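You operate a simulated robot arm through the tools that you are given. There is no shell and no other tool.

Carry out the task below with a simulated robot arm. There is one attempt and no reset: what you move stays moved.

JOB
Swap the steel cover on the port of tube 2 for the window cover and clamp it tight.
Fine: tube 2 is vented; the window cover lies in tray F3, the steel cover goes there; leave the rings in it, the valves and the port of tube 1.

The check looks at the end state, three seconds after you hand in, the way a careful person would. Anything else that was tipped, shoved, dropped, spilled or broken makes it a failure. Lids that push on must go on centred and level and be pressed home; caps that screw on are set level and turned clockwise until they are tight.

ROBOT AND FRAMES
A 7-joint arm with a two-finger parallel gripper, fixed in place. Base frame: the origin is at the foot of the arm, x ahead of it, y to its left, z up; the work surface is at about z = 720. Readings come in mm, degrees, newtons and seconds.
Its first joint turns from -166.0 to 166.0 degrees. Payload 4.4 kg.
Tool frame: the origin (TCP) lies between the finger pads and is the grasp point; the fingertips stand 23 mm ahead of it; z points along the fingers, y is the line along which they close. The gripper opens to 94 mm. The fingers are 38 mm wide and 10 mm thick; the gripper's body (54 by 96 mm) begins 39 mm behind the TCP.
Orientation is that of the tool frame in the base frame, as a unit quaternion [x, y, z, w]. With the fingers straight down and closing along the base's y, the tool's x points along the base's -x, its y along +y and its z along -z.

CONTROLS
- The arm moves only by the tool nudge_tool. Its argument "series" is a list of rows, each a list of 3 entries, a list of its own where there are three numbers: the shift along the tool's x, y, z in units of 20 mm (1.0 is 20 mm), then the turn, a rotation vector about the tool's x, y, z in units of 4 degrees (1.0 is 4 degrees), then the opening in per cent of the stroke, from 0 (shut) to 100 (fully open). In form: [[[tx, ty, tz], [rx, ry, rz], hand], ...]. A call has 1 to 20 rows; each row shifts and turns the commanded pose from where the row before left it, along the tool's axes as they then stand. A call with a number of a shift or a turn outside -1 to 1 is refused whole. Each row takes 0.2 s and may step no farther than 50 mm and 8.6 degrees from the row before; otherwise, or with a gripper value out of range, the whole call is refused. Where a pose cannot be reached the arm comes as near as it can. A force on the tool above 50 N (or 10 N above the force at the start of the call, whichever is more), or a blocked arm, ends the call early, and 0.2 s more pass. Each finger travels about 72 mm/s and halts on what it meets, pressing with about 25 N; the grip force reading is that of the motor and also rises with nothing between the fingers. The clock runs only during rows and for 0.2 s after the last one: add rows that do not move to give the fingers time. It gives the time, the measured TCP pose, the force on the tool (base axes), the opening and the grip force at its end, in the units of the frame above (readings bear some noise), with the torque about the TCP (base axes, N m) and any sound that the robot's microphone picked up.
- Cameras (640 x 400 px; columns grow to the right, rows downward): "scene" is fixed at [56.6, 499, 1738.8]; the picture's right is [-0.63, -0.78, 0.00], its down [-0.42, 0.34, -0.84] and it looks along [0.65, -0.53, -0.54] (base axes); focal length 310 px, centre (320, 200). "wrist" rides on the gripper at [86, 16, -75] in the tool frame; the picture's right is [-0.18, 0.98, 0.00], its down [-0.58, -0.11, -0.81] and it looks along [-0.79, -0.15, 0.59] (tool axes); focal length 243 px, centre (320, 200). There is no depth. A picture from a camera that has moved, and an enlarged one, comes with that camera's place and axes in the base frame and with its lens. The place of the scene camera against the robot may be out by one fixed shift of up to 18 mm in any direction.
- snapshot(camera): a new picture of that camera. The clock stands still meanwhile.
- zoom(camera, box): a new picture of the part [left, top, right, bottom] of that camera's present view, enlarged. The clock stands still meanwhile.
- finish_job(): hands the job in; it is judged then, once.

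Places have to be worked out from the pictures, the camera data and where the tool is seen. Open the gripper and draw the arm clear of the work before you hand the job in, unless the task says otherwise.

The tools are called after "Request:" by a JSON object that holds its "op" and its "data". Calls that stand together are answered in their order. nudge_tool: Moves the arm, as the interface text tells. Its arguments: {"type":"object","properties":{"series":{"type":"array","items":{"type":"array"}}},"required":["series"]} The other tools are called the same way: snapshot (camera) takes a picture; zoom (camera, box) takes an enlarged picture of a part of a camera's view; finish_job () hands the job in.

At the start:

```text
t: 0.0
ee_pos: [718.9, -36.6, 1513.3]
tcp_rot: [0.0, 1.0, 0.0, 0.0]
wrist_force: [-0.6, 0.3, 0.3]
wrist_torque: [0.02, -0.01, 0.01]
opening: 93.9
grasp_force: 0.1
```

scene: 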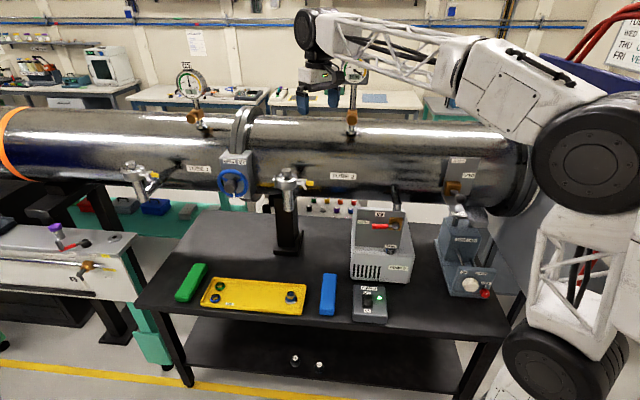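
wrist: 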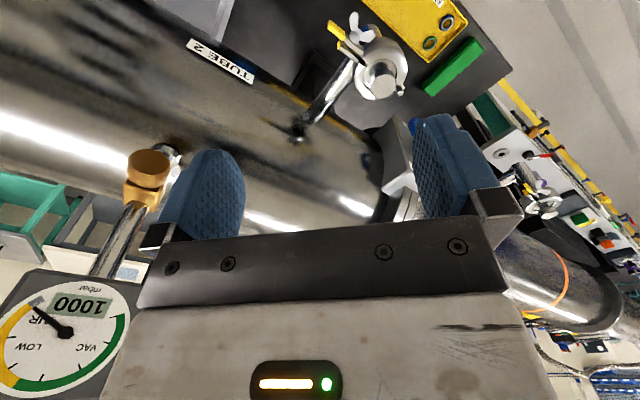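

I'll begin by looking closely at the work area before moving anything.

Request:
{"op": "zoom", "data": {"camera": "scene", "box": [240, 140, 360, 215]}}

Request:
{"op": "zoom", "data": {"camera": "scene", "box": [160, 240, 400, 390]}}

Request:
{"op": "zoom", "data": {"camera": "scene", "box": [340, 190, 500, 330]}}

Request:
{"op": "zoom", "data": {"camera": "scene", "box": [100, 130, 260, 230]}}

Request:
{"op": "zoom", "data": {"camera": "wrist", "box": [280, 0, 520, 150]}}

```text
5.33 times, centred on (300, 178) of scene
camera zoom: at [56.6, 499.0, 1738.8], right [-0.63, -0.78, 0.0], down [-0.42, 0.34, -0.84], along [0.65, -0.53, -0.54], focal length 1655 px, centre (427, 320)
```

zoom: 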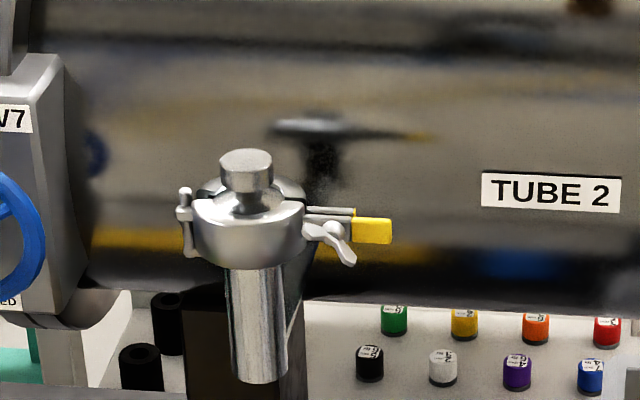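

```text
2.67 times, centred on (280, 315) of scene
camera zoom: at [56.6, 499.0, 1738.8], right [-0.63, -0.78, 0.0], down [-0.42, 0.34, -0.84], along [0.65, -0.53, -0.54], focal length 827 px, centre (427, -107)
```

zoom: 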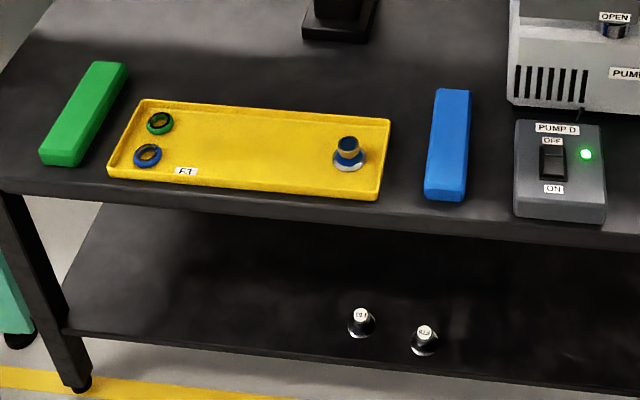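

```text
2.86 times, centred on (420, 260) of scene
camera zoom: at [56.6, 499.0, 1738.8], right [-0.63, -0.78, 0.0], down [-0.42, 0.34, -0.84], along [0.65, -0.53, -0.54], focal length 886 px, centre (34, 29)
```

zoom: 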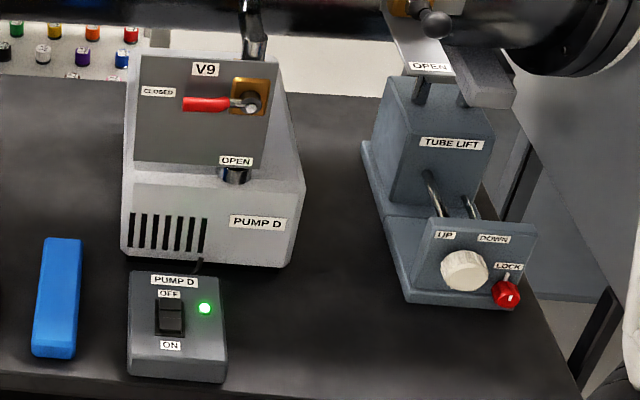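

```text
4.00 times, centred on (180, 180) of scene
camera zoom: at [56.6, 499.0, 1738.8], right [-0.63, -0.78, 0.0], down [-0.42, 0.34, -0.84], along [0.65, -0.53, -0.54], focal length 1241 px, centre (880, 280)
```

zoom: 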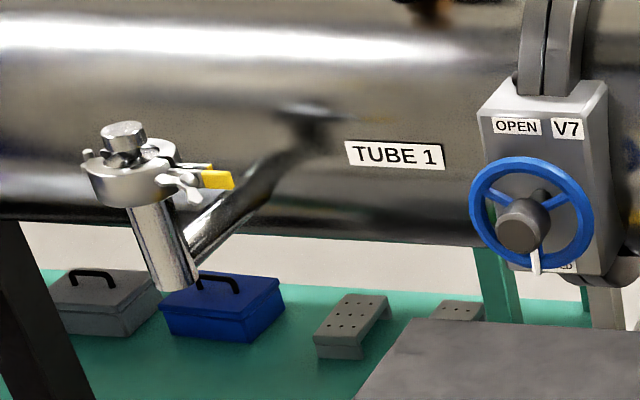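

```text
2.67 times, centred on (400, 75) of wrist
camera zoom: at [633.1, -19.9, 1588.2], right [0.18, 0.98, 0.0], down [0.58, -0.11, 0.81], along [0.79, -0.15, -0.59], focal length 647 px, centre (107, 533)
```

zoom: 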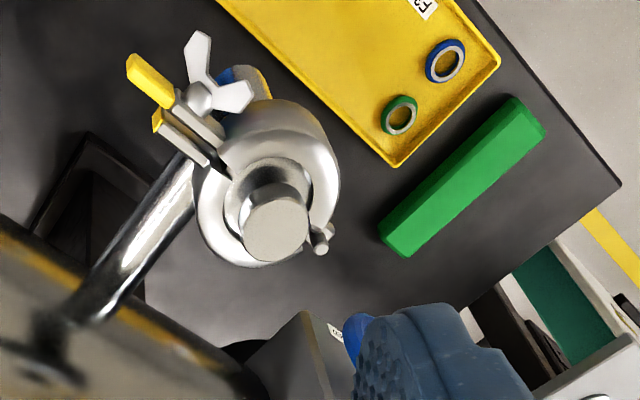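

The knob of the steel cover triangulates to about (804, 28, 1290) and the tube passes behind it. I'll move the hand in front of the port, well clear, to get a closer wrist view.

Request:
{"op": "nudge_tool", "data": {"series": [[[0.16, 0.555, 0.94], [0, 0, 0], 100], [[0.16, 0.555, 0.94], [0, 0, 0], 100], [[0.16, 0.555, 0.94], [0, 0, 0], 100], [[0.16, 0.555, 0.94], [0, 0, 0], 100], [[0.16, 0.555, 0.94], [0, 0, 0], 100], [[0.16, 0.555, 0.94], [0, 0, 0], 100]]}}

Request:
{"op": "snapshot", "data": {"camera": "wrist"}}

Request:
{"op": "snapshot", "data": {"camera": "scene"}}

```text
t: 1.4
ee_pos: [701.7, 29.5, 1403.8]
tcp_rot: [0.0, 1.0, 0.0, 0.0]
wrist_force: [-0.1, -0.4, 0.3]
wrist_torque: [-0.01, -0.02, 0.01]
opening: 93.9
grasp_force: 0.0
```

```text
taken
camera wrist: at [614.4, 45.7, 1476.9], right [0.18, 0.98, 0.0], down [0.58, -0.11, 0.81], along [0.79, -0.15, -0.59], focal length 243 px, centre (320, 200)
```

wrist: 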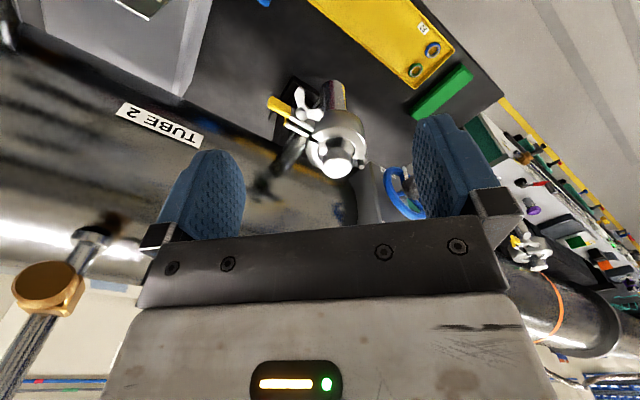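

```text
taken
```

scene: 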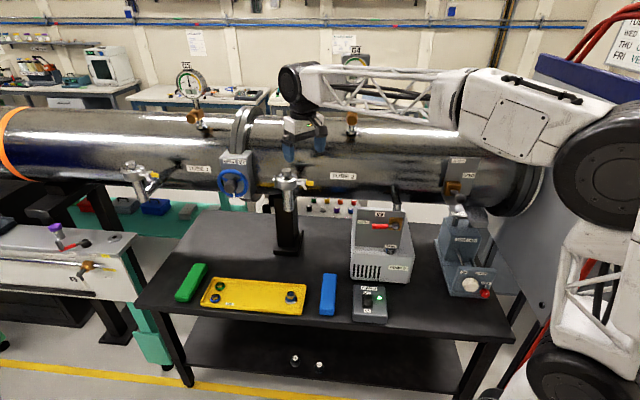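

The port is in view between the fingers. I'll enlarge the clamp to understand how it closes.

Request:
{"op": "zoom", "data": {"camera": "wrist", "box": [250, 60, 390, 200]}}

Request:
{"op": "zoom", "data": {"camera": "scene", "box": [255, 155, 335, 205]}}

Request:
{"op": "zoom", "data": {"camera": "wrist", "box": [220, 0, 480, 120]}}

```text
2.86 times, centred on (320, 130) of wrist
camera zoom: at [614.4, 45.7, 1476.9], right [0.18, 0.98, 0.0], down [0.58, -0.11, 0.81], along [0.79, -0.15, -0.59], focal length 693 px, centre (320, 400)
```

zoom: 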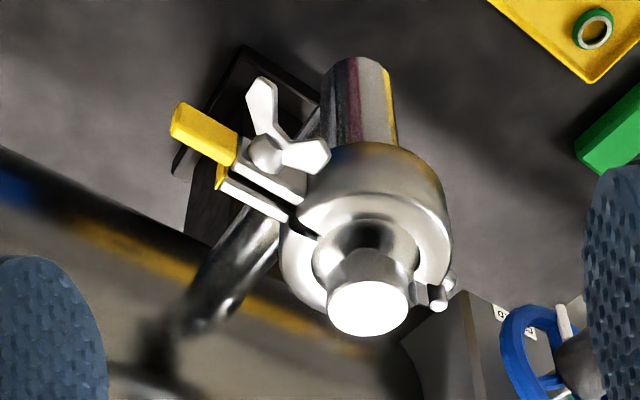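

```text
8.00 times, centred on (295, 180) of scene
camera zoom: at [56.6, 499.0, 1738.8], right [-0.63, -0.78, 0.0], down [-0.42, 0.34, -0.84], along [0.65, -0.53, -0.54], focal length 2482 px, centre (520, 360)
```

zoom: 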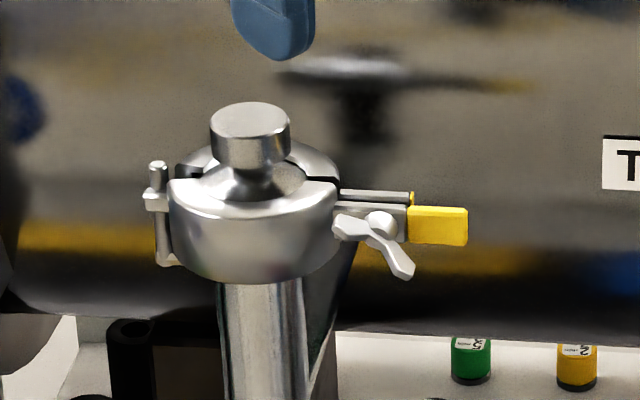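

```text
2.46 times, centred on (350, 60) of wrist
camera zoom: at [614.4, 45.7, 1476.9], right [0.18, 0.98, 0.0], down [0.58, -0.11, 0.81], along [0.79, -0.15, -0.59], focal length 597 px, centre (246, 545)
```

zoom: 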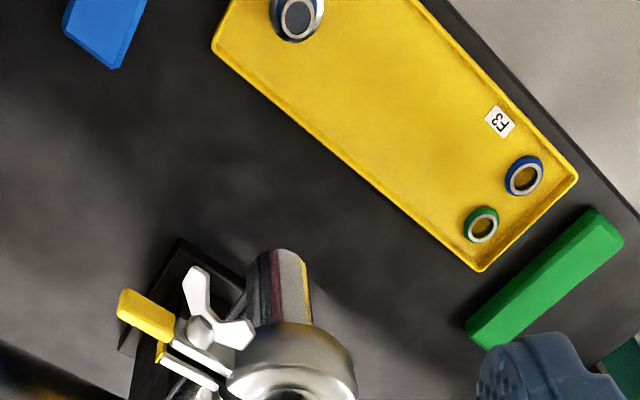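

The clamp is a hinged two-jaw ring: hinge pin on the left, a wing nut on a horizontal bolt at the right (about (759, -2, 1251)), and a yellow grip on the front jaw's lug. I'll back the hand off and start turning it horizontal to look at and reach the nut along its axis.

Request:
{"op": "nudge_tool", "data": {"series": [[[0.5975, 0.629, 0.865], [0, 0, 0], 100], [[0.5975, 0.629, 0.865], [0, 0, 0], 100], [[0.5975, 0.629, 0.865], [0, 0, 0], 100], [[0.5975, 0.629, 0.865], [0, 0, 0], 100], [[0.5975, 0.629, 0.865], [0, 0, 0], 100], [[0.5975, 0.629, 0.865], [0, 0, 0], 100], [[0, 0, 0], [0.3468, -0.9796, 0.3468], 100], [[0, 0, 0], [0.3468, -0.9796, 0.3468], 100], [[0, 0, 0], [0.3468, -0.9796, 0.3468], 100], [[0, 0, 0], [0.3468, -0.9796, 0.3468], 100], [[0, 0, 0], [0.3468, -0.9796, 0.3468], 100], [[0, 0, 0], [0.3468, -0.9796, 0.3468], 100], [[0, 0, 0], [0.3468, -0.9796, 0.3468], 100], [[0, 0, 0], [0.3468, -0.9796, 0.3468], 100], [[0, 0, 0], [0.3468, -0.9796, 0.3468], 100], [[0, 0, 0], [0.3468, -0.9796, 0.3468], 100], [[0, 0, 0], [0.3468, -0.9796, 0.3468], 100], [[0, 0, 0], [0.3468, -0.9796, 0.3468], 100], [[0, 0, 0], [0.3468, -0.9796, 0.3468], 100], [[0, 0, 0], [0.3468, -0.9796, 0.3468], 100]]}}

Request:
{"op": "snapshot", "data": {"camera": "scene"}}

Request:
{"op": "snapshot", "data": {"camera": "wrist"}}

```text
t: 5.6
ee_pos: [627.9, 105.3, 1298.3]
tcp_rot: [0.162, 0.86, -0.162, 0.456]
wrist_force: [0.7, -0.8, -0.5]
wrist_torque: [0.03, -0.02, -0.05]
opening: 94.1
grasp_force: 0.2
```

```text
taken
```

scene: 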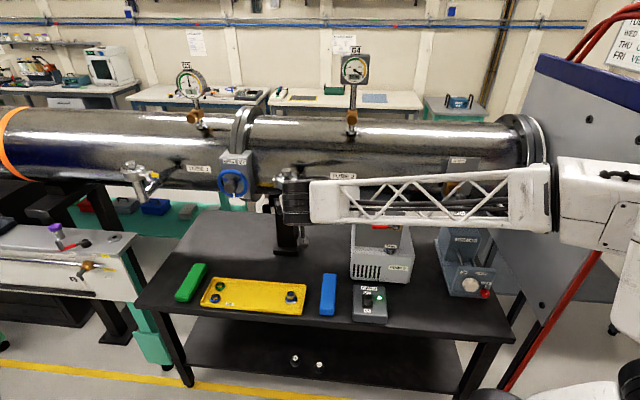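

```text
taken
camera wrist: at [534.9, 163.7, 1262.0], right [0.52, 0.86, 0.03], down [-0.33, 0.17, 0.93], along [0.79, -0.49, 0.37], focal length 243 px, centre (320, 200)
```

wrist: 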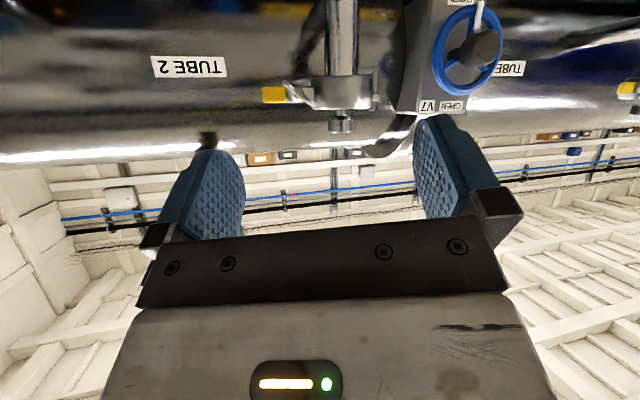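

The hand is turning as planned and the port sits ahead of it. I'll finish the turn to horizontal.

Request:
{"op": "nudge_tool", "data": {"series": [[[0, 0, 0], [0.3468, -0.9796, 0.3468], 100], [[0, 0, 0], [0.3468, -0.9796, 0.3468], 100], [[0, 0, 0], [0.3468, -0.9796, 0.3468], 100], [[0, 0, 0], [0.3468, -0.9796, 0.3468], 100], [[0, 0, 0], [0.3468, -0.9796, 0.3468], 100], [[0, 0, 0], [0.3468, -0.9796, 0.3468], 100], [[0, 0, 0], [0.3468, -0.9796, 0.3468], 100], [[0, 0, 0], [0.3468, -0.9796, 0.3468], 100], [[0, 0, 0], [0, 0, 0], 100]]}}

Request:
{"op": "snapshot", "data": {"camera": "wrist"}}

Request:
{"op": "zoom", "data": {"camera": "wrist", "box": [220, 0, 420, 150]}}

```text
t: 7.6
ee_pos: [626.4, 106.1, 1298.2]
tcp_rot: [0.237, 0.665, -0.237, 0.667]
wrist_force: [0.4, 0.5, -0.3]
wrist_torque: [0.03, 0.0, 0.02]
opening: 94.1
grasp_force: 0.1
```

```text
taken
camera wrist: at [580.7, 166.0, 1210.8], right [0.62, 0.76, 0.18], down [-0.7, 0.42, 0.58], along [0.36, -0.49, 0.79], focal length 243 px, centre (320, 200)
```

wrist: 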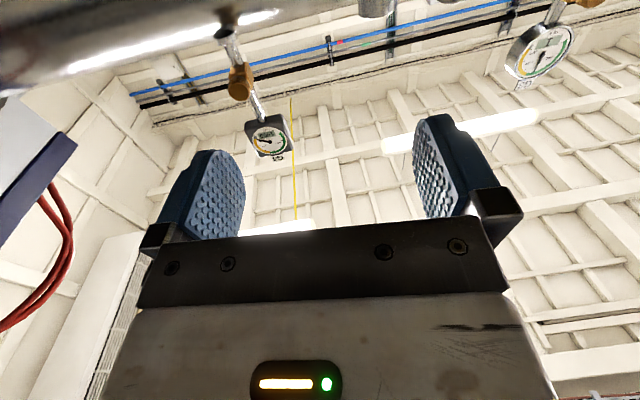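

```text
2.67 times, centred on (320, 75) of wrist
camera zoom: at [580.7, 166.0, 1210.8], right [0.62, 0.76, 0.18], down [-0.7, 0.42, 0.58], along [0.36, -0.49, 0.79], focal length 647 px, centre (320, 533)
```

zoom: 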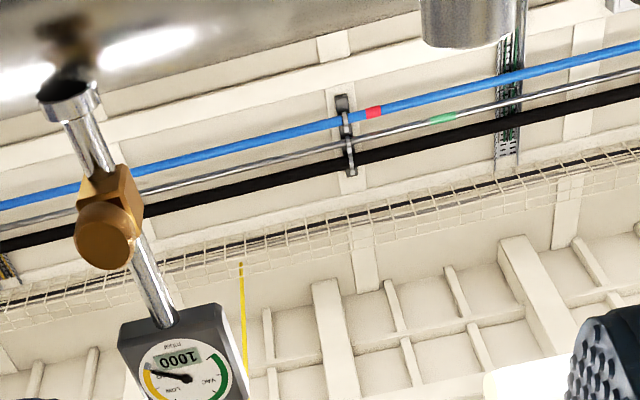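

The gauge for tube 2 reads 1000 mbar, so it is vented as stated. The camera now looks up from below; I'll roll the hand half a turn so the camera sits on top and looks down at the nut.

Request:
{"op": "nudge_tool", "data": {"series": [[[0, 0, 0], [0, 0, 1], 100], [[0, 0, 0], [0, 0, 1], 100], [[0, 0, 0], [0, 0, 1], 100], [[0, 0, 0], [0, 0, 1], 100], [[0, 0, 0], [0, 0, 1], 100], [[0, 0, 0], [0, 0, 1], 100], [[0, 0, 0], [0, 0, 1], 100], [[0, 0, 0], [0, 0, 1], 100], [[0, 0, 0], [0, 0, 1], 100], [[0, 0, 0], [0, 0, 1], 100], [[0, 0, 0], [0, 0, 1], 100], [[0, 0, 0], [0, 0, 1], 100], [[0, 0, 0], [0, 0, 1], 100], [[0, 0, 0], [0, 0, 1], 100], [[0, 0, 0], [0, 0, 1], 100], [[0, 0, 0], [0, 0, 1], 100], [[0, 0, 0], [0, 0, 1], 100], [[0, 0, 0], [0, 0, 1], 100], [[0, 0, 0], [0, 0, 1], 100], [[0, 0, 0], [0, 0, 1], 100]]}}

Request:
{"op": "snapshot", "data": {"camera": "wrist"}}

```text
t: 11.8
ee_pos: [624.1, 105.2, 1308.6]
tcp_rot: [0.597, 0.383, 0.221, 0.669]
wrist_force: [0.0, 0.1, 0.5]
wrist_torque: [0.02, 0.01, -0.02]
opening: 94.3
grasp_force: 0.1
out of reach, approached as far as the arm can: row 19, 20
```

```text
taken
camera wrist: at [622.9, 220.5, 1301.7], right [0.05, 0.05, 1.0], down [-1.0, 0.05, 0.04], along [-0.05, -1.0, 0.05], focal length 243 px, centre (320, 200)
```

wrist: 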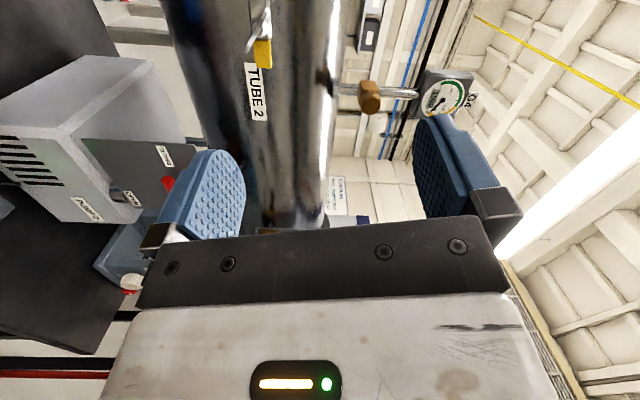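

Roll hits a joint limit around +75°, so the usable roll range lies on the other side. I'll roll back the negative way.

Request:
{"op": "nudge_tool", "data": {"series": [[[0, 0, 0], [0, 0, -1], 100], [[0, 0, 0], [0, 0, -1], 100], [[0, 0, 0], [0, 0, -1], 100], [[0, 0, 0], [0, 0, -1], 100], [[0, 0, 0], [0, 0, -1], 100], [[0, 0, 0], [0, 0, -1], 100], [[0, 0, 0], [0, 0, -1], 100], [[0, 0, 0], [0, 0, -1], 100], [[0, 0, 0], [0, 0, -1], 100], [[0, 0, 0], [0, 0, -1], 100], [[0, 0, 0], [0, 0, -1], 100], [[0, 0, 0], [0, 0, -1], 100], [[0, 0, 0], [0, 0, -1], 100], [[0, 0, 0], [0, 0, -1], 100], [[0, 0, 0], [0, 0, -1], 100], [[0, 0, 0], [0, 0, -1], 100], [[0, 0, 0], [0, 0, -1], 100], [[0, 0, 0], [0, 0, -1], 100], [[0, 0, 0], [0, 0, -1], 100], [[0, 0, 0], [0, 0, -1], 100]]}}

Request:
{"op": "nudge_tool", "data": {"series": [[[0, 0, 0], [0, 0, -1], 100], [[0, 0, 0], [0, 0, -1], 100], [[0, 0, 0], [0, 0, -1], 100], [[0, 0, 0], [0, 0, -1], 100], [[0, 0, 0], [0, 0, -1], 100], [[0, 0, 0], [0, 0, -1], 100], [[0, 0, 0], [0, 0, -1], 100], [[0, 0, 0], [0, 0, -1], 100], [[0, 0, 0], [0, 0, -1], 100], [[0, 0, 0], [0, 0, -1], 100], [[0, 0, 0], [0, 0, -1], 100], [[0, 0, 0], [0, 0, -1], 100], [[0, 0, 0], [0, 0, -1], 100], [[0, 0, 0], [0, 0, -1], 100], [[0, 0, 0], [0, 0, -1], 100], [[0, 0, 0], [0, 0, -1], 100], [[0, 0, 0], [0, 0, -1], 100], [[0, 0, 0], [0, 0, -1], 100], [[0, 0, 0], [0, 0, -1], 100], [[0, 0, 0], [0, 0, -1], 100]]}}

Request:
{"op": "snapshot", "data": {"camera": "wrist"}}

```text
t: 16.0
ee_pos: [625.9, 105.9, 1308.6]
tcp_rot: [0.211, 0.677, -0.262, 0.655]
wrist_force: [0.1, -0.1, 0.7]
wrist_torque: [0.02, 0.01, 0.03]
opening: 94.4
grasp_force: 0.0
```

```text
t: 20.2
ee_pos: [625.8, 105.7, 1307.1]
tcp_rot: [-0.274, 0.654, -0.621, 0.334]
wrist_force: [0.6, 0.7, -0.2]
wrist_torque: [-0.02, 0.0, -0.01]
opening: 94.0
grasp_force: 0.1
```

```text
taken
camera wrist: at [514.7, 86.5, 1283.1], right [0.17, 0.22, -0.96], down [-0.27, 0.95, 0.17], along [0.95, 0.23, 0.22], focal length 243 px, centre (320, 200)
```

wrist: 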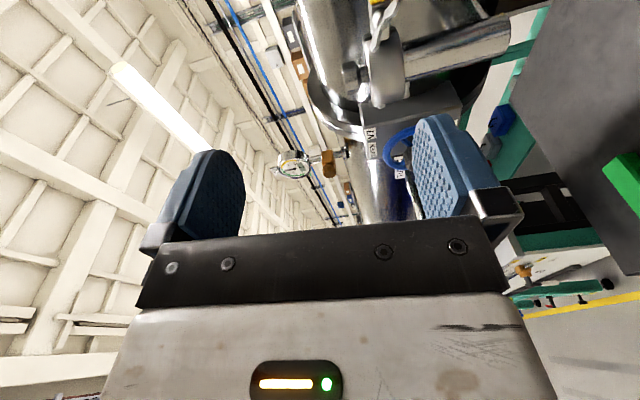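

The negative roll works. I'll continue until the camera is on top.

Request:
{"op": "nudge_tool", "data": {"series": [[[0, 0, 0], [0, 0, -1], 100], [[0, 0, 0], [0, 0, -1], 100], [[0, 0, 0], [0, 0, -1], 100], [[0, 0, 0], [0, 0, -1], 100], [[0, 0, 0], [0, 0, -1], 100], [[0, 0, 0], [0, 0, -1], 100], [[0, 0, 0], [0, 0, -1], 100], [[0, 0, 0], [0, 0, -1], 100], [[0, 0, 0], [0, 0, -1], 100], [[0, 0, 0], [0, 0, -1], 100], [[0, 0, 0], [0, 0, -1], 100], [[0, 0, 0], [0, 0, -1], 100], [[0, 0, 0], [0, 0, -1], 100], [[0, 0, 0], [0, 0, -1], 100], [[0, 0, 0], [0, 0, -1], 100], [[0, 0, 0], [0, 0, -1], 100], [[0, 0, 0], [0, 0, -1], 100], [[0, 0, 0], [0, 0, -1], 100], [[0, 0, 0], [0, 0, -1], 100], [[0, 0, 0], [0, 0, -1], 100]]}}

Request:
{"op": "nudge_tool", "data": {"series": [[[0, 0, 0], [0, 0, -1], 100], [[0, 0, 0], [0, 0, -1], 100], [[0, 0, 0], [0, 0, -1], 100], [[0, 0, 0], [0, 0, -1], 100], [[0, 0, 0], [0, 0, 0], 100]]}}

Request:
{"op": "snapshot", "data": {"camera": "wrist"}}

```text
t: 24.4
ee_pos: [625.3, 105.1, 1306.7]
tcp_rot: [0.63, -0.324, 0.691, 0.143]
wrist_force: [0.6, -0.1, 0.0]
wrist_torque: [0.03, 0.02, 0.01]
opening: 94.0
grasp_force: 0.0
```

```text
t: 25.6
ee_pos: [625.5, 105.7, 1307.6]
tcp_rot: [0.669, -0.234, 0.664, 0.238]
wrist_force: [-0.3, 0.3, 0.2]
wrist_torque: [0.0, -0.03, -0.03]
opening: 94.2
grasp_force: 0.0
```

```text
taken
camera wrist: at [558.5, 140.0, 1393.8], right [-0.62, -0.76, -0.18], down [-0.56, 0.59, -0.58], along [0.54, -0.26, -0.8], focal length 243 px, centre (320, 200)
```

wrist: 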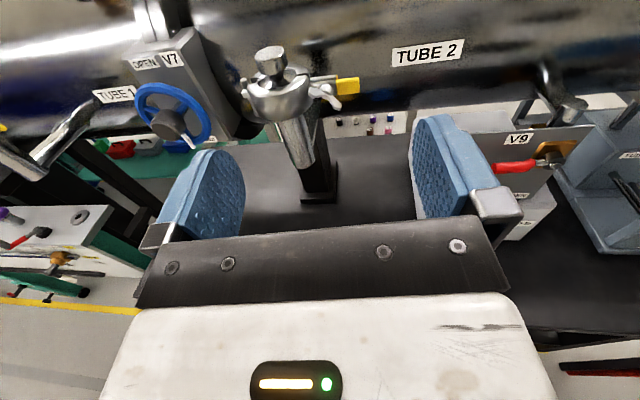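

Now the camera looks down at the port from the front. I'll enlarge the clamp.

Request:
{"op": "zoom", "data": {"camera": "wrist", "box": [230, 30, 370, 130]}}

Request:
{"op": "snapshot", "data": {"camera": "scene"}}

```text
4.00 times, centred on (300, 80) of wrist
camera zoom: at [558.5, 140.0, 1393.8], right [-0.62, -0.76, -0.18], down [-0.56, 0.59, -0.58], along [0.54, -0.26, -0.8], focal length 970 px, centre (400, 680)
```

zoom: 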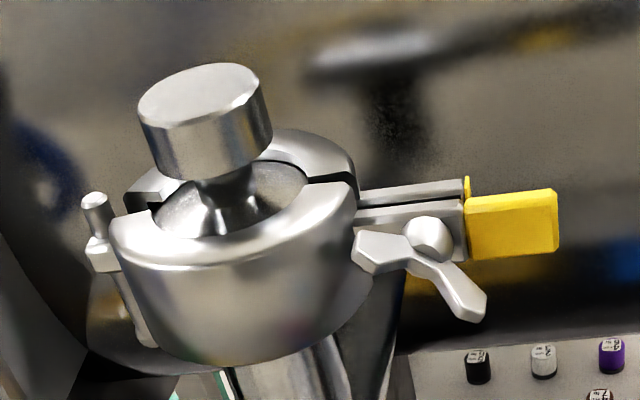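

```text
taken
```

scene: 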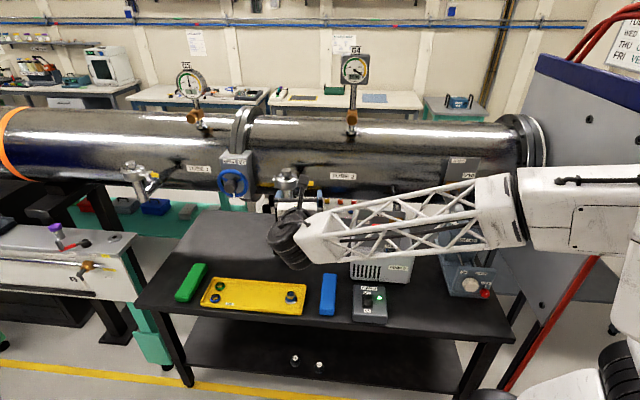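

The wing nut's wings run from left to lower right. I'll zoom further on the nut for exact geometry.

Request:
{"op": "zoom", "data": {"camera": "wrist", "box": [308, 68, 356, 113]}}

Request:
{"op": "zoom", "data": {"camera": "scene", "box": [265, 160, 325, 200]}}

```text
8.89 times, centred on (332, 90) of wrist
camera zoom: at [558.5, 140.0, 1393.8], right [-0.62, -0.76, -0.18], down [-0.56, 0.59, -0.58], along [0.54, -0.26, -0.8], focal length 2157 px, centre (213, 1173)
```

zoom: 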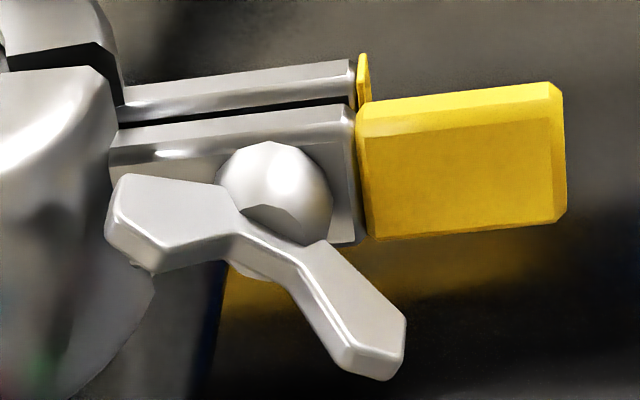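

```text
10.00 times, centred on (295, 180) of scene
camera zoom: at [56.6, 499.0, 1738.8], right [-0.63, -0.78, 0.0], down [-0.42, 0.34, -0.84], along [0.65, -0.53, -0.54], focal length 3103 px, centre (570, 400)
```

zoom: 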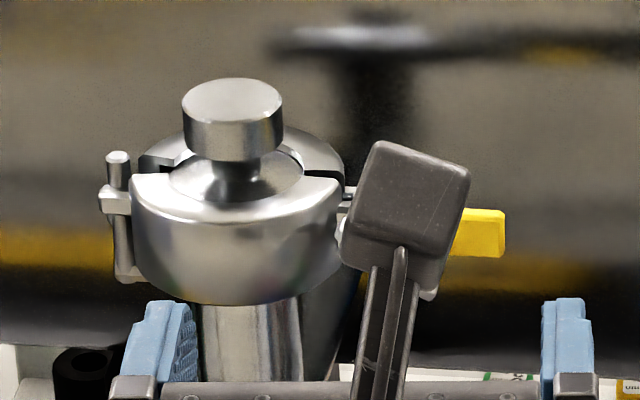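

The lug edges show the clamp's bolt axis is turned about 7° from my hand axis, so the nut axis is about (-0.70, 0.72, 0). I'll align to it and approach to about 90 mm from the nut for a better view.

Request:
{"op": "nudge_tool", "data": {"series": [[[0, 0, 0], [-0.85, 0, 0], 100], [[0, 0, 0], [-0.85, 0, 0], 100], [[-0.526, -0.216, 0.794], [0, 0, 0], 100], [[-0.526, -0.216, 0.794], [0, 0, 0], 100], [[-0.526, -0.216, 0.794], [0, 0, 0], 100], [[-0.526, -0.216, 0.794], [0, 0, 0], 100], [[-0.526, -0.216, 0.794], [0, 0, 0], 100], [[0, 0, 0], [0, 0, 0], 100]]}}

Request:
{"op": "snapshot", "data": {"camera": "wrist"}}

Request:
{"op": "zoom", "data": {"camera": "wrist", "box": [270, 40, 370, 120]}}

Request:
{"op": "zoom", "data": {"camera": "scene", "box": [255, 160, 335, 210]}}

```text
t: 27.4
ee_pos: [696.7, 64.4, 1254.2]
tcp_rot: [0.654, -0.274, 0.649, 0.278]
wrist_force: [-0.6, -0.3, 0.1]
wrist_torque: [-0.01, 0.02, -0.02]
opening: 93.8
grasp_force: 0.1
```

```text
taken
camera wrist: at [634.4, 107.0, 1340.8], right [-0.71, -0.68, -0.18], down [-0.49, 0.65, -0.58], along [0.51, -0.32, -0.8], focal length 243 px, centre (320, 200)
```

wrist: 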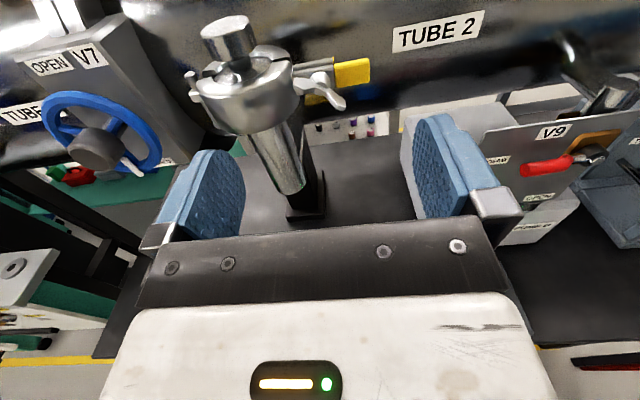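

```text
5.00 times, centred on (320, 80) of wrist
camera zoom: at [634.4, 107.0, 1340.8], right [-0.71, -0.68, -0.18], down [-0.49, 0.65, -0.58], along [0.51, -0.32, -0.8], focal length 1213 px, centre (320, 800)
```

zoom: 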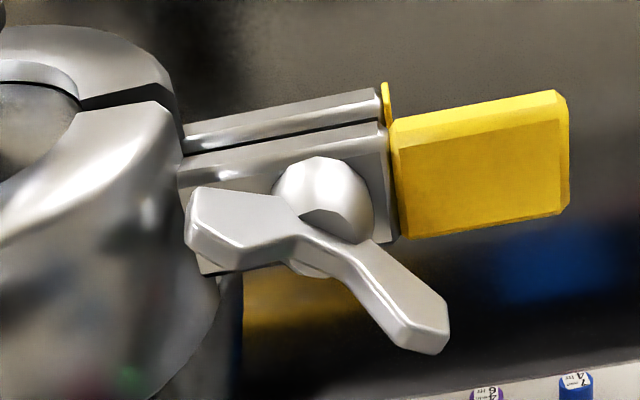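

```text
8.00 times, centred on (295, 185) of scene
camera zoom: at [56.6, 499.0, 1738.8], right [-0.63, -0.78, 0.0], down [-0.42, 0.34, -0.84], along [0.65, -0.53, -0.54], focal length 2482 px, centre (520, 320)
```

zoom: 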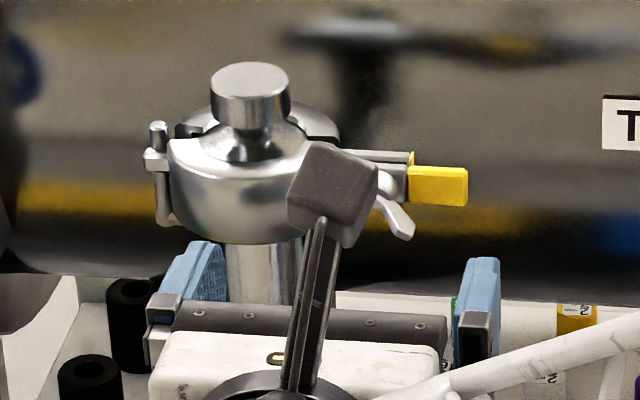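

Ball, wing tips and axis agree: bolt axis passes 2.5 mm above the tool axis, the ball is about 88 mm ahead, and the wings lie 36° below the lug line. I'll centre on it and roll +126° so that the finger pads will straddle the wing plate, leaving about 200° of loosening travel.

Request:
{"op": "nudge_tool", "data": {"series": [[[0.125, 0.025, 0], [0, 0, 0.9867], 100], [[0, 0, 0], [0, 0, 0.9867], 100], [[0, 0, 0], [0, 0, 0.9867], 100], [[0, 0, 0], [0, 0, 0.9867], 100], [[0, 0, 0], [0, 0, 0.9867], 100], [[0, 0, 0], [0, 0, 0.9867], 100], [[0, 0, 0], [0, 0, 0.9867], 100], [[0, 0, 0], [0, 0, 0.9867], 100], [[0, 0, 0], [0, 0, 0.9867], 100], [[0, 0, 0], [0, 0, 0.9867], 100], [[0, 0, 0], [0, 0, 0.9867], 100], [[0, 0, 0], [0, 0, 0.9867], 100], [[0, 0, 0], [0, 0, 0.9867], 100], [[0, 0, 0], [0, 0, 0.9867], 100], [[0, 0, 0], [0, 0, 0.9867], 100], [[0, 0, 0], [0, 0, 0.9867], 100], [[0, 0, 0], [0, 0, 0.9867], 100], [[0, 0, 0], [0, 0, 0.9867], 100], [[0, 0, 0], [0, 0, 0.9867], 100], [[0, 0, 0], [0, 0, 0.9867], 100]]}}

Request:
{"op": "nudge_tool", "data": {"series": [[[0, 0, 0], [0, 0, 0.9867], 100], [[0, 0, 0], [0, 0, 0.9867], 100], [[0, 0, 0], [0, 0, 0.9867], 100], [[0, 0, 0], [0, 0, 0.9867], 100], [[0, 0, 0], [0, 0, 0.9867], 100], [[0, 0, 0], [0, 0, 0.9867], 100], [[0, 0, 0], [0, 0, 0.9867], 100], [[0, 0, 0], [0, 0, 0.9867], 100], [[0, 0, 0], [0, 0, 0.9867], 100], [[0, 0, 0], [0, 0, 0.9867], 100], [[0, 0, 0], [0, 0, 0.9867], 100], [[0, 0, 0], [0, 0, 0.9867], 100], [[0, 0, 0], [0, 0, 0], 100]]}}

Request:
{"op": "snapshot", "data": {"camera": "wrist"}}

Request:
{"op": "zoom", "data": {"camera": "wrist", "box": [270, 40, 370, 120]}}

Request:
{"op": "zoom", "data": {"camera": "scene", "box": [255, 160, 335, 210]}}

```text
t: 31.6
ee_pos: [696.4, 62.4, 1257.4]
tcp_rot: [0.331, -0.627, 0.677, -0.198]
wrist_force: [-0.1, -0.2, -0.4]
wrist_torque: [0.01, 0.04, 0.0]
opening: 93.8
grasp_force: 0.0
```

```text
t: 34.4
ee_pos: [695.4, 62.4, 1257.2]
tcp_rot: [-0.05, 0.707, -0.54, 0.454]
wrist_force: [1.1, 0.7, 0.7]
wrist_torque: [0.02, -0.01, 0.01]
opening: 94.3
grasp_force: 0.1
```

```text
taken
camera wrist: at [600.2, 74.6, 1193.1], right [0.52, 0.51, -0.69], down [-0.27, 0.86, 0.43], along [0.81, -0.04, 0.58], focal length 243 px, centre (320, 200)
```

wrist: 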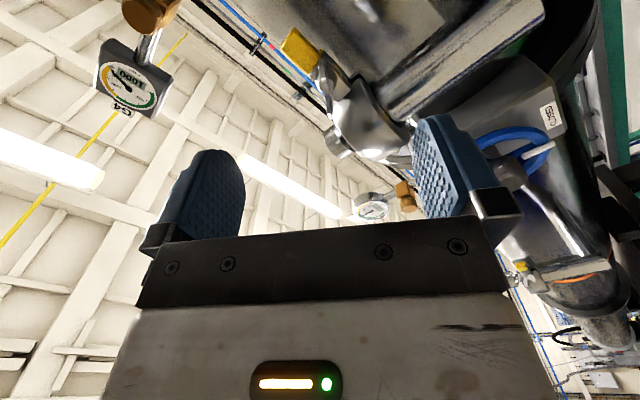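

```text
5.00 times, centred on (320, 80) of wrist
camera zoom: at [600.2, 74.6, 1193.1], right [0.52, 0.51, -0.69], down [-0.27, 0.86, 0.43], along [0.81, -0.04, 0.58], focal length 1213 px, centre (320, 800)
```

zoom: 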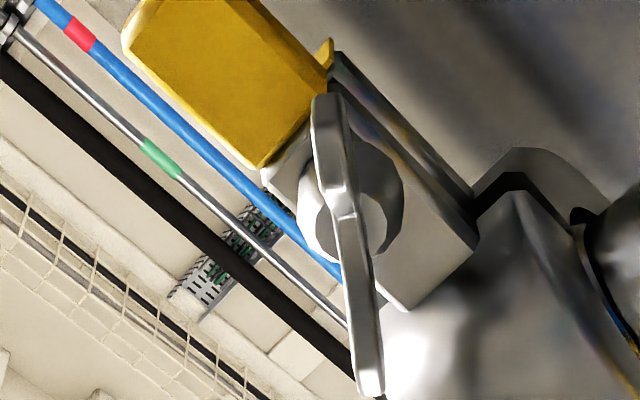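

```text
8.00 times, centred on (295, 185) of scene
camera zoom: at [56.6, 499.0, 1738.8], right [-0.63, -0.78, 0.0], down [-0.42, 0.34, -0.84], along [0.65, -0.53, -0.54], focal length 2482 px, centre (520, 320)
```

zoom: 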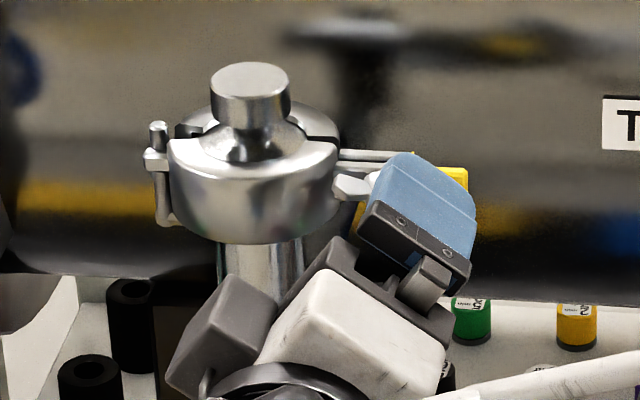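

From two views the ball sits at about (762, -2, 1254), i.e. 4 mm to tool +y and 93 mm ahead, with the wing plate edge-on to my pads. I'll centre, narrow the fingers to about 25 mm and approach part-way.

Request:
{"op": "nudge_tool", "data": {"series": [[[-0.03, 0.205, 0], [0, 0, 0], 27], [[0, 0, 0.5], [0, 0, 0], 27], [[0, 0, 0.5], [0, 0, 0], 27], [[0, 0, 0.5], [0, 0, 0], 27], [[0, 0, 0.25], [0, 0, 0], 27], [[0, 0, 0], [0, 0, 0], 27]]}}

Request:
{"op": "snapshot", "data": {"camera": "wrist"}}

Request:
{"op": "zoom", "data": {"camera": "wrist", "box": [260, 60, 400, 200]}}

Request:
{"op": "zoom", "data": {"camera": "scene", "box": [255, 160, 335, 210]}}

```text
t: 35.8
ee_pos: [722.2, 38.9, 1254.8]
tcp_rot: [-0.051, 0.707, -0.541, 0.453]
wrist_force: [0.5, -0.6, -0.4]
wrist_torque: [0.02, -0.03, -0.04]
opening: 25.4
grasp_force: 0.0
```

```text
taken
camera wrist: at [626.9, 51.4, 1189.5], right [0.52, 0.51, -0.69], down [-0.27, 0.86, 0.43], along [0.81, -0.04, 0.58], focal length 243 px, centre (320, 200)
```

wrist: 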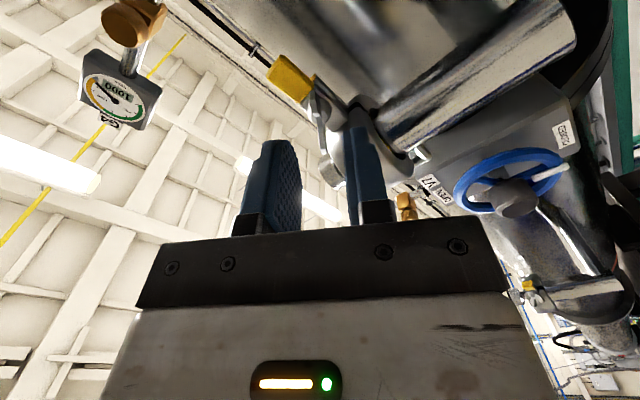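

```text
2.86 times, centred on (330, 130) of wrist
camera zoom: at [626.9, 51.4, 1189.5], right [0.52, 0.51, -0.69], down [-0.27, 0.86, 0.43], along [0.81, -0.04, 0.58], focal length 693 px, centre (291, 400)
```

zoom: 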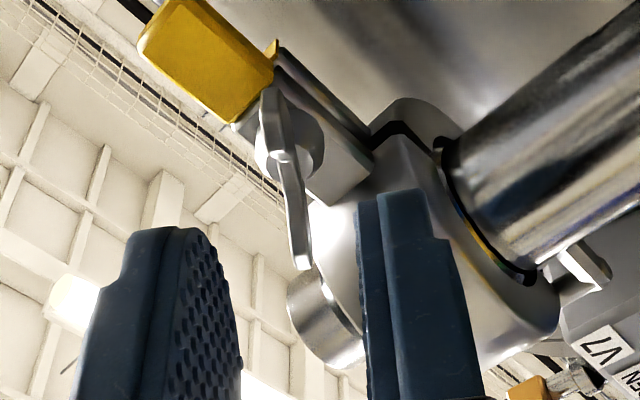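

```text
8.00 times, centred on (295, 185) of scene
camera zoom: at [56.6, 499.0, 1738.8], right [-0.63, -0.78, 0.0], down [-0.42, 0.34, -0.84], along [0.65, -0.53, -0.54], focal length 2482 px, centre (520, 320)
```

zoom: 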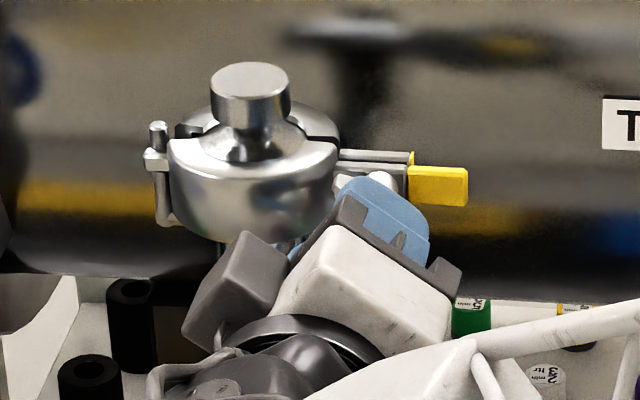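

The plate lies centred between the fingers. I'll narrow slightly, advance about 25 mm so the pads overlap the wings, then close on them.

Request:
{"op": "nudge_tool", "data": {"series": [[[0, -0.025, 0], [0, 0, 0], 17], [[0, 0, 0.4], [0, 0, 0], 17], [[0, 0, 0.4], [0, 0, 0], 17], [[0, 0, 0.25], [0, 0, 0], 17], [[0, 0, 0.2], [0, 0, 0], 17], [[0, 0, 0], [0, 0, 0], 17]]}}

Request:
{"op": "snapshot", "data": {"camera": "wrist"}}

Request:
{"op": "zoom", "data": {"camera": "wrist", "box": [260, 60, 400, 200]}}

Request:
{"op": "zoom", "data": {"camera": "scene", "box": [255, 160, 335, 210]}}

```text
t: 37.1
ee_pos: [738.3, 23.0, 1253.1]
tcp_rot: [-0.053, 0.707, -0.54, 0.453]
wrist_force: [-24.1, 12.3, -0.9]
wrist_torque: [0.07, 0.06, 0.47]
opening: 14.1
grasp_force: 0.0
stopped in row 6: the force on the tool passed its limit at 56 N (the readings are from after the stop); the commanded pose is now the measured one
```

```text
taken
camera wrist: at [642.6, 34.7, 1189.6], right [0.52, 0.51, -0.69], down [-0.27, 0.86, 0.43], along [0.81, -0.04, 0.58], focal length 243 px, centre (320, 200)
```

wrist: 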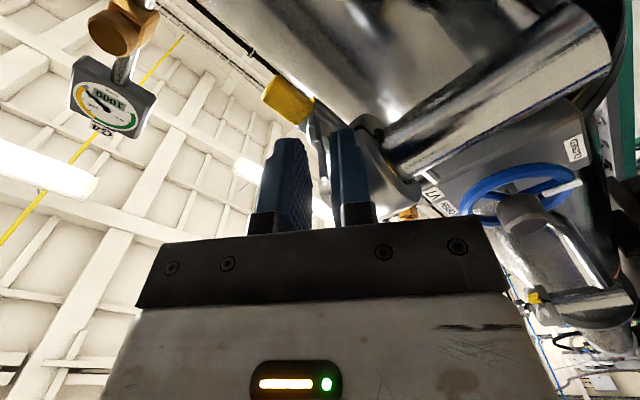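

```text
2.86 times, centred on (330, 130) of wrist
camera zoom: at [642.6, 34.7, 1189.6], right [0.52, 0.51, -0.69], down [-0.27, 0.86, 0.43], along [0.81, -0.04, 0.58], focal length 693 px, centre (291, 400)
```

zoom: 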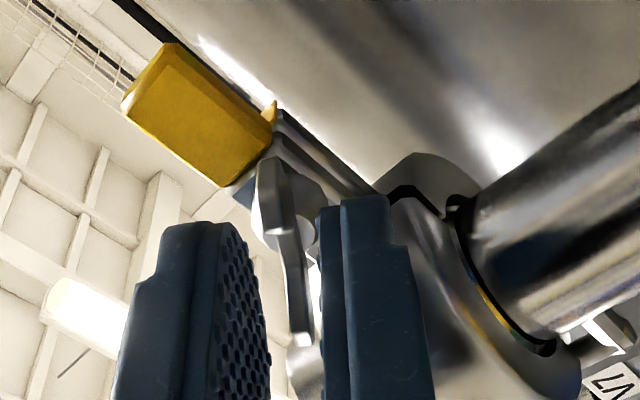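

```text
8.00 times, centred on (295, 185) of scene
camera zoom: at [56.6, 499.0, 1738.8], right [-0.63, -0.78, 0.0], down [-0.42, 0.34, -0.84], along [0.65, -0.53, -0.54], focal length 2482 px, centre (520, 320)
```

zoom: 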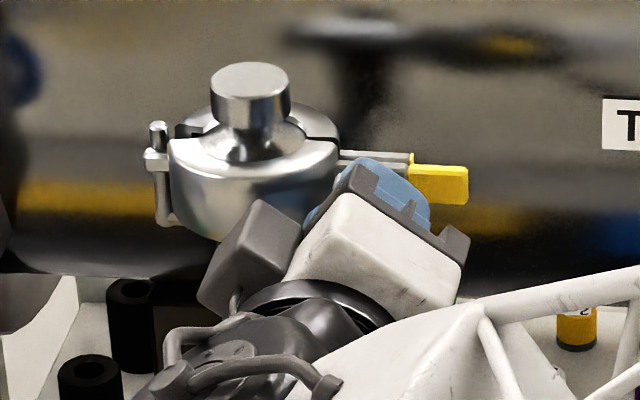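

Contact at about 56 N: the +y finger seems to be touching the clamp ring. I'll look closer before doing anything else.

Request:
{"op": "zoom", "data": {"camera": "wrist", "box": [295, 85, 365, 155]}}

Request:
{"op": "zoom", "data": {"camera": "scene", "box": [275, 165, 320, 200]}}

```text
5.71 times, centred on (330, 120) of wrist
camera zoom: at [642.6, 34.7, 1189.6], right [0.52, 0.51, -0.69], down [-0.27, 0.86, 0.43], along [0.81, -0.04, 0.58], focal length 1386 px, centre (263, 657)
```

zoom: 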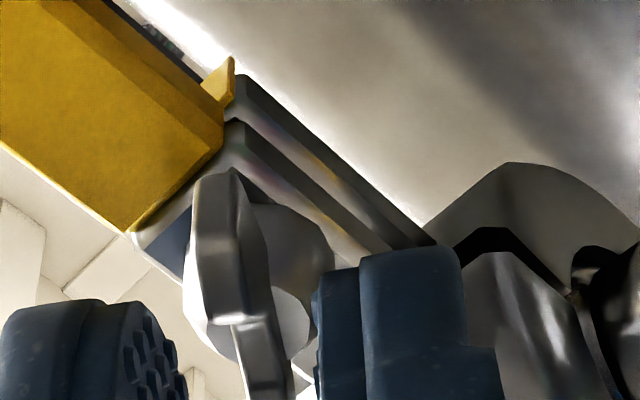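

```text
11.43 times, centred on (298, 182) of scene
camera zoom: at [56.6, 499.0, 1738.8], right [-0.63, -0.78, 0.0], down [-0.42, 0.34, -0.84], along [0.65, -0.53, -0.54], focal length 3546 px, centre (577, 400)
```

zoom: 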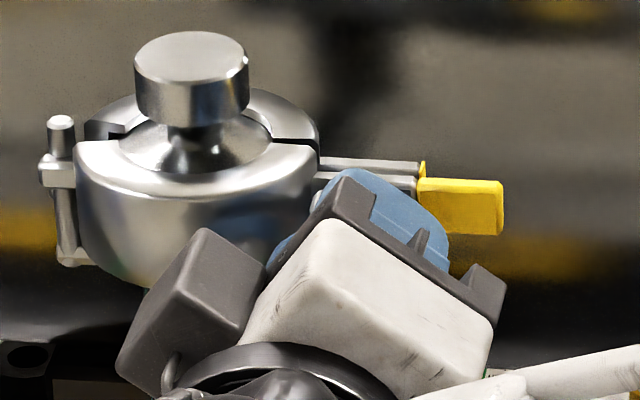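

The finger corner met the front of the clamp ring (my hinge-to-nut offset was too optimistic), so I need a narrower opening before going deeper. I'll back off 5 mm, narrow to about 9 mm and check the centring.

Request:
{"op": "nudge_tool", "data": {"series": [[[0, 0, -0.25], [0, 0, 0], 17], [[0, 0, 0], [0, 0, 0], 10], [[0, 0, 0], [0, 0, 0], 10]]}}

Request:
{"op": "zoom", "data": {"camera": "wrist", "box": [290, 75, 370, 155]}}

```text
t: 37.9
ee_pos: [736.1, 26.7, 1252.7]
tcp_rot: [-0.052, 0.707, -0.541, 0.453]
wrist_force: [-0.1, -1.0, 0.2]
wrist_torque: [0.0, 0.03, 0.0]
opening: 9.7
grasp_force: 0.1
```

```text
5.00 times, centred on (330, 115) of wrist
camera zoom: at [639.7, 38.4, 1189.5], right [0.52, 0.51, -0.69], down [-0.27, 0.86, 0.43], along [0.81, -0.04, 0.58], focal length 1213 px, centre (270, 625)
```

zoom: 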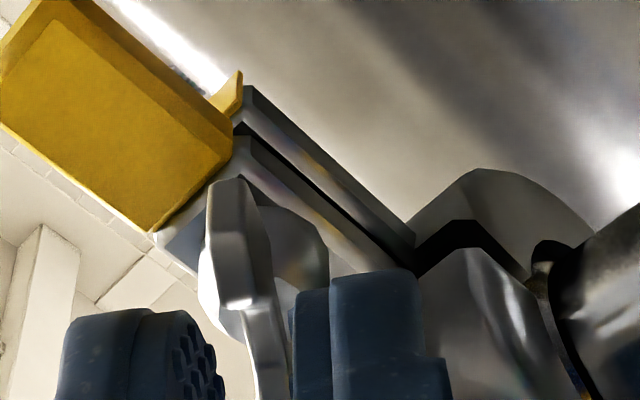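

Wing plate sits about 1 mm toward -y between the pads. I'll shift slightly, advance another 7 mm in small steps and see the force.

Request:
{"op": "nudge_tool", "data": {"series": [[[0.06, -0.05, 0], [0, 0, 0.2], 10], [[0, 0, 0.12], [0, 0, 0], 10], [[0, 0, 0.12], [0, 0, 0], 10], [[0, 0, 0.12], [0, 0, 0], 10], [[0, 0, 0], [0, 0, 0], 10]]}}

Request:
{"op": "zoom", "data": {"camera": "wrist", "box": [290, 75, 370, 155]}}

```text
t: 39.1
ee_pos: [739.6, 20.2, 1253.7]
tcp_rot: [-0.047, 0.708, -0.537, 0.457]
wrist_force: [-0.4, -0.3, 0.2]
wrist_torque: [0.01, 0.03, 0.0]
opening: 9.7
grasp_force: 0.0
```

```text
5.00 times, centred on (330, 115) of wrist
camera zoom: at [644.1, 32.7, 1189.0], right [0.52, 0.51, -0.68], down [-0.27, 0.86, 0.44], along [0.81, -0.04, 0.59], focal length 1213 px, centre (270, 625)
```

zoom: 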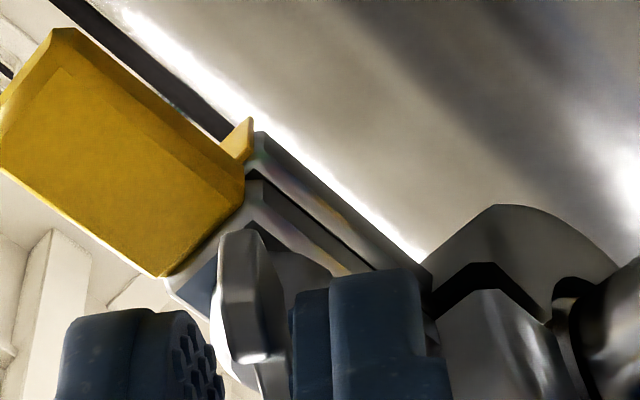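

No contact force and the wing sits between the pads. Closing on the wings.

Request:
{"op": "nudge_tool", "data": {"series": [[[0, 0, 0], [0, 0, 0], 0], [[0, 0, 0], [0, 0, 0], 0], [[0, 0, 0], [0, 0, 0], 0]]}}

Request:
{"op": "zoom", "data": {"camera": "wrist", "box": [290, 75, 370, 155]}}

```text
t: 39.9
ee_pos: [739.1, 20.6, 1252.8]
tcp_rot: [-0.047, 0.707, -0.538, 0.457]
wrist_force: [9.5, 7.0, -6.0]
wrist_torque: [0.04, 0.05, 0.35]
opening: 2.6
grasp_force: 45.0
```

```text
5.00 times, centred on (330, 115) of wrist
camera zoom: at [644.2, 32.9, 1188.5], right [0.52, 0.51, -0.68], down [-0.27, 0.86, 0.44], along [0.81, -0.04, 0.59], focal length 1213 px, centre (270, 625)
```

zoom: 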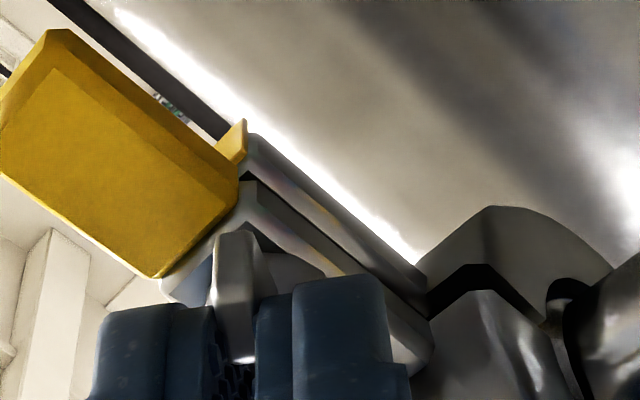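

Gripping the 2.6 mm wing plate with a small side load. I'll ease toward +y and begin turning counter-clockwise.

Request:
{"op": "nudge_tool", "data": {"series": [[[0, 0.03, 0], [0, 0, 0], 0], [[0, 0, 0], [0, 0, -1], 0], [[0, 0, 0], [0, 0, -1], 0], [[0, 0, 0], [0, 0, -1], 0], [[0, 0, 0], [0, 0, -1], 0], [[0, 0, 0], [0, 0, -1], 0]]}}

Request:
{"op": "zoom", "data": {"camera": "wrist", "box": [290, 75, 370, 155]}}

```text
t: 41.3
ee_pos: [739.3, 21.1, 1252.7]
tcp_rot: [-0.169, 0.689, -0.608, 0.357]
wrist_force: [6.3, 11.7, 4.2]
wrist_torque: [-0.16, -0.18, 0.75]
opening: 2.7
grasp_force: 45.1
```

```text
5.00 times, centred on (330, 115) of wrist
camera zoom: at [631.1, 19.8, 1212.6], right [0.32, 0.32, -0.89], down [-0.18, 0.94, 0.27], along [0.93, 0.07, 0.37], focal length 1213 px, centre (270, 625)
```

zoom: 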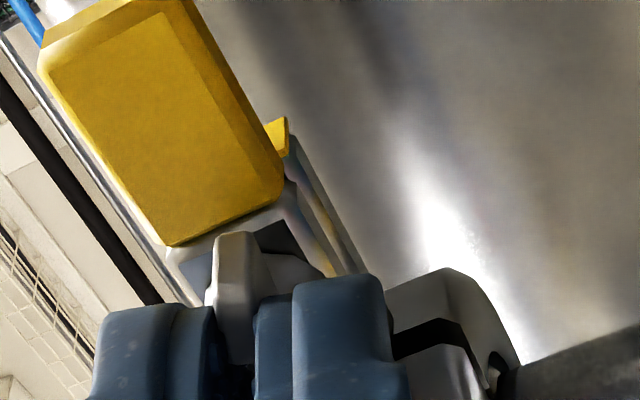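

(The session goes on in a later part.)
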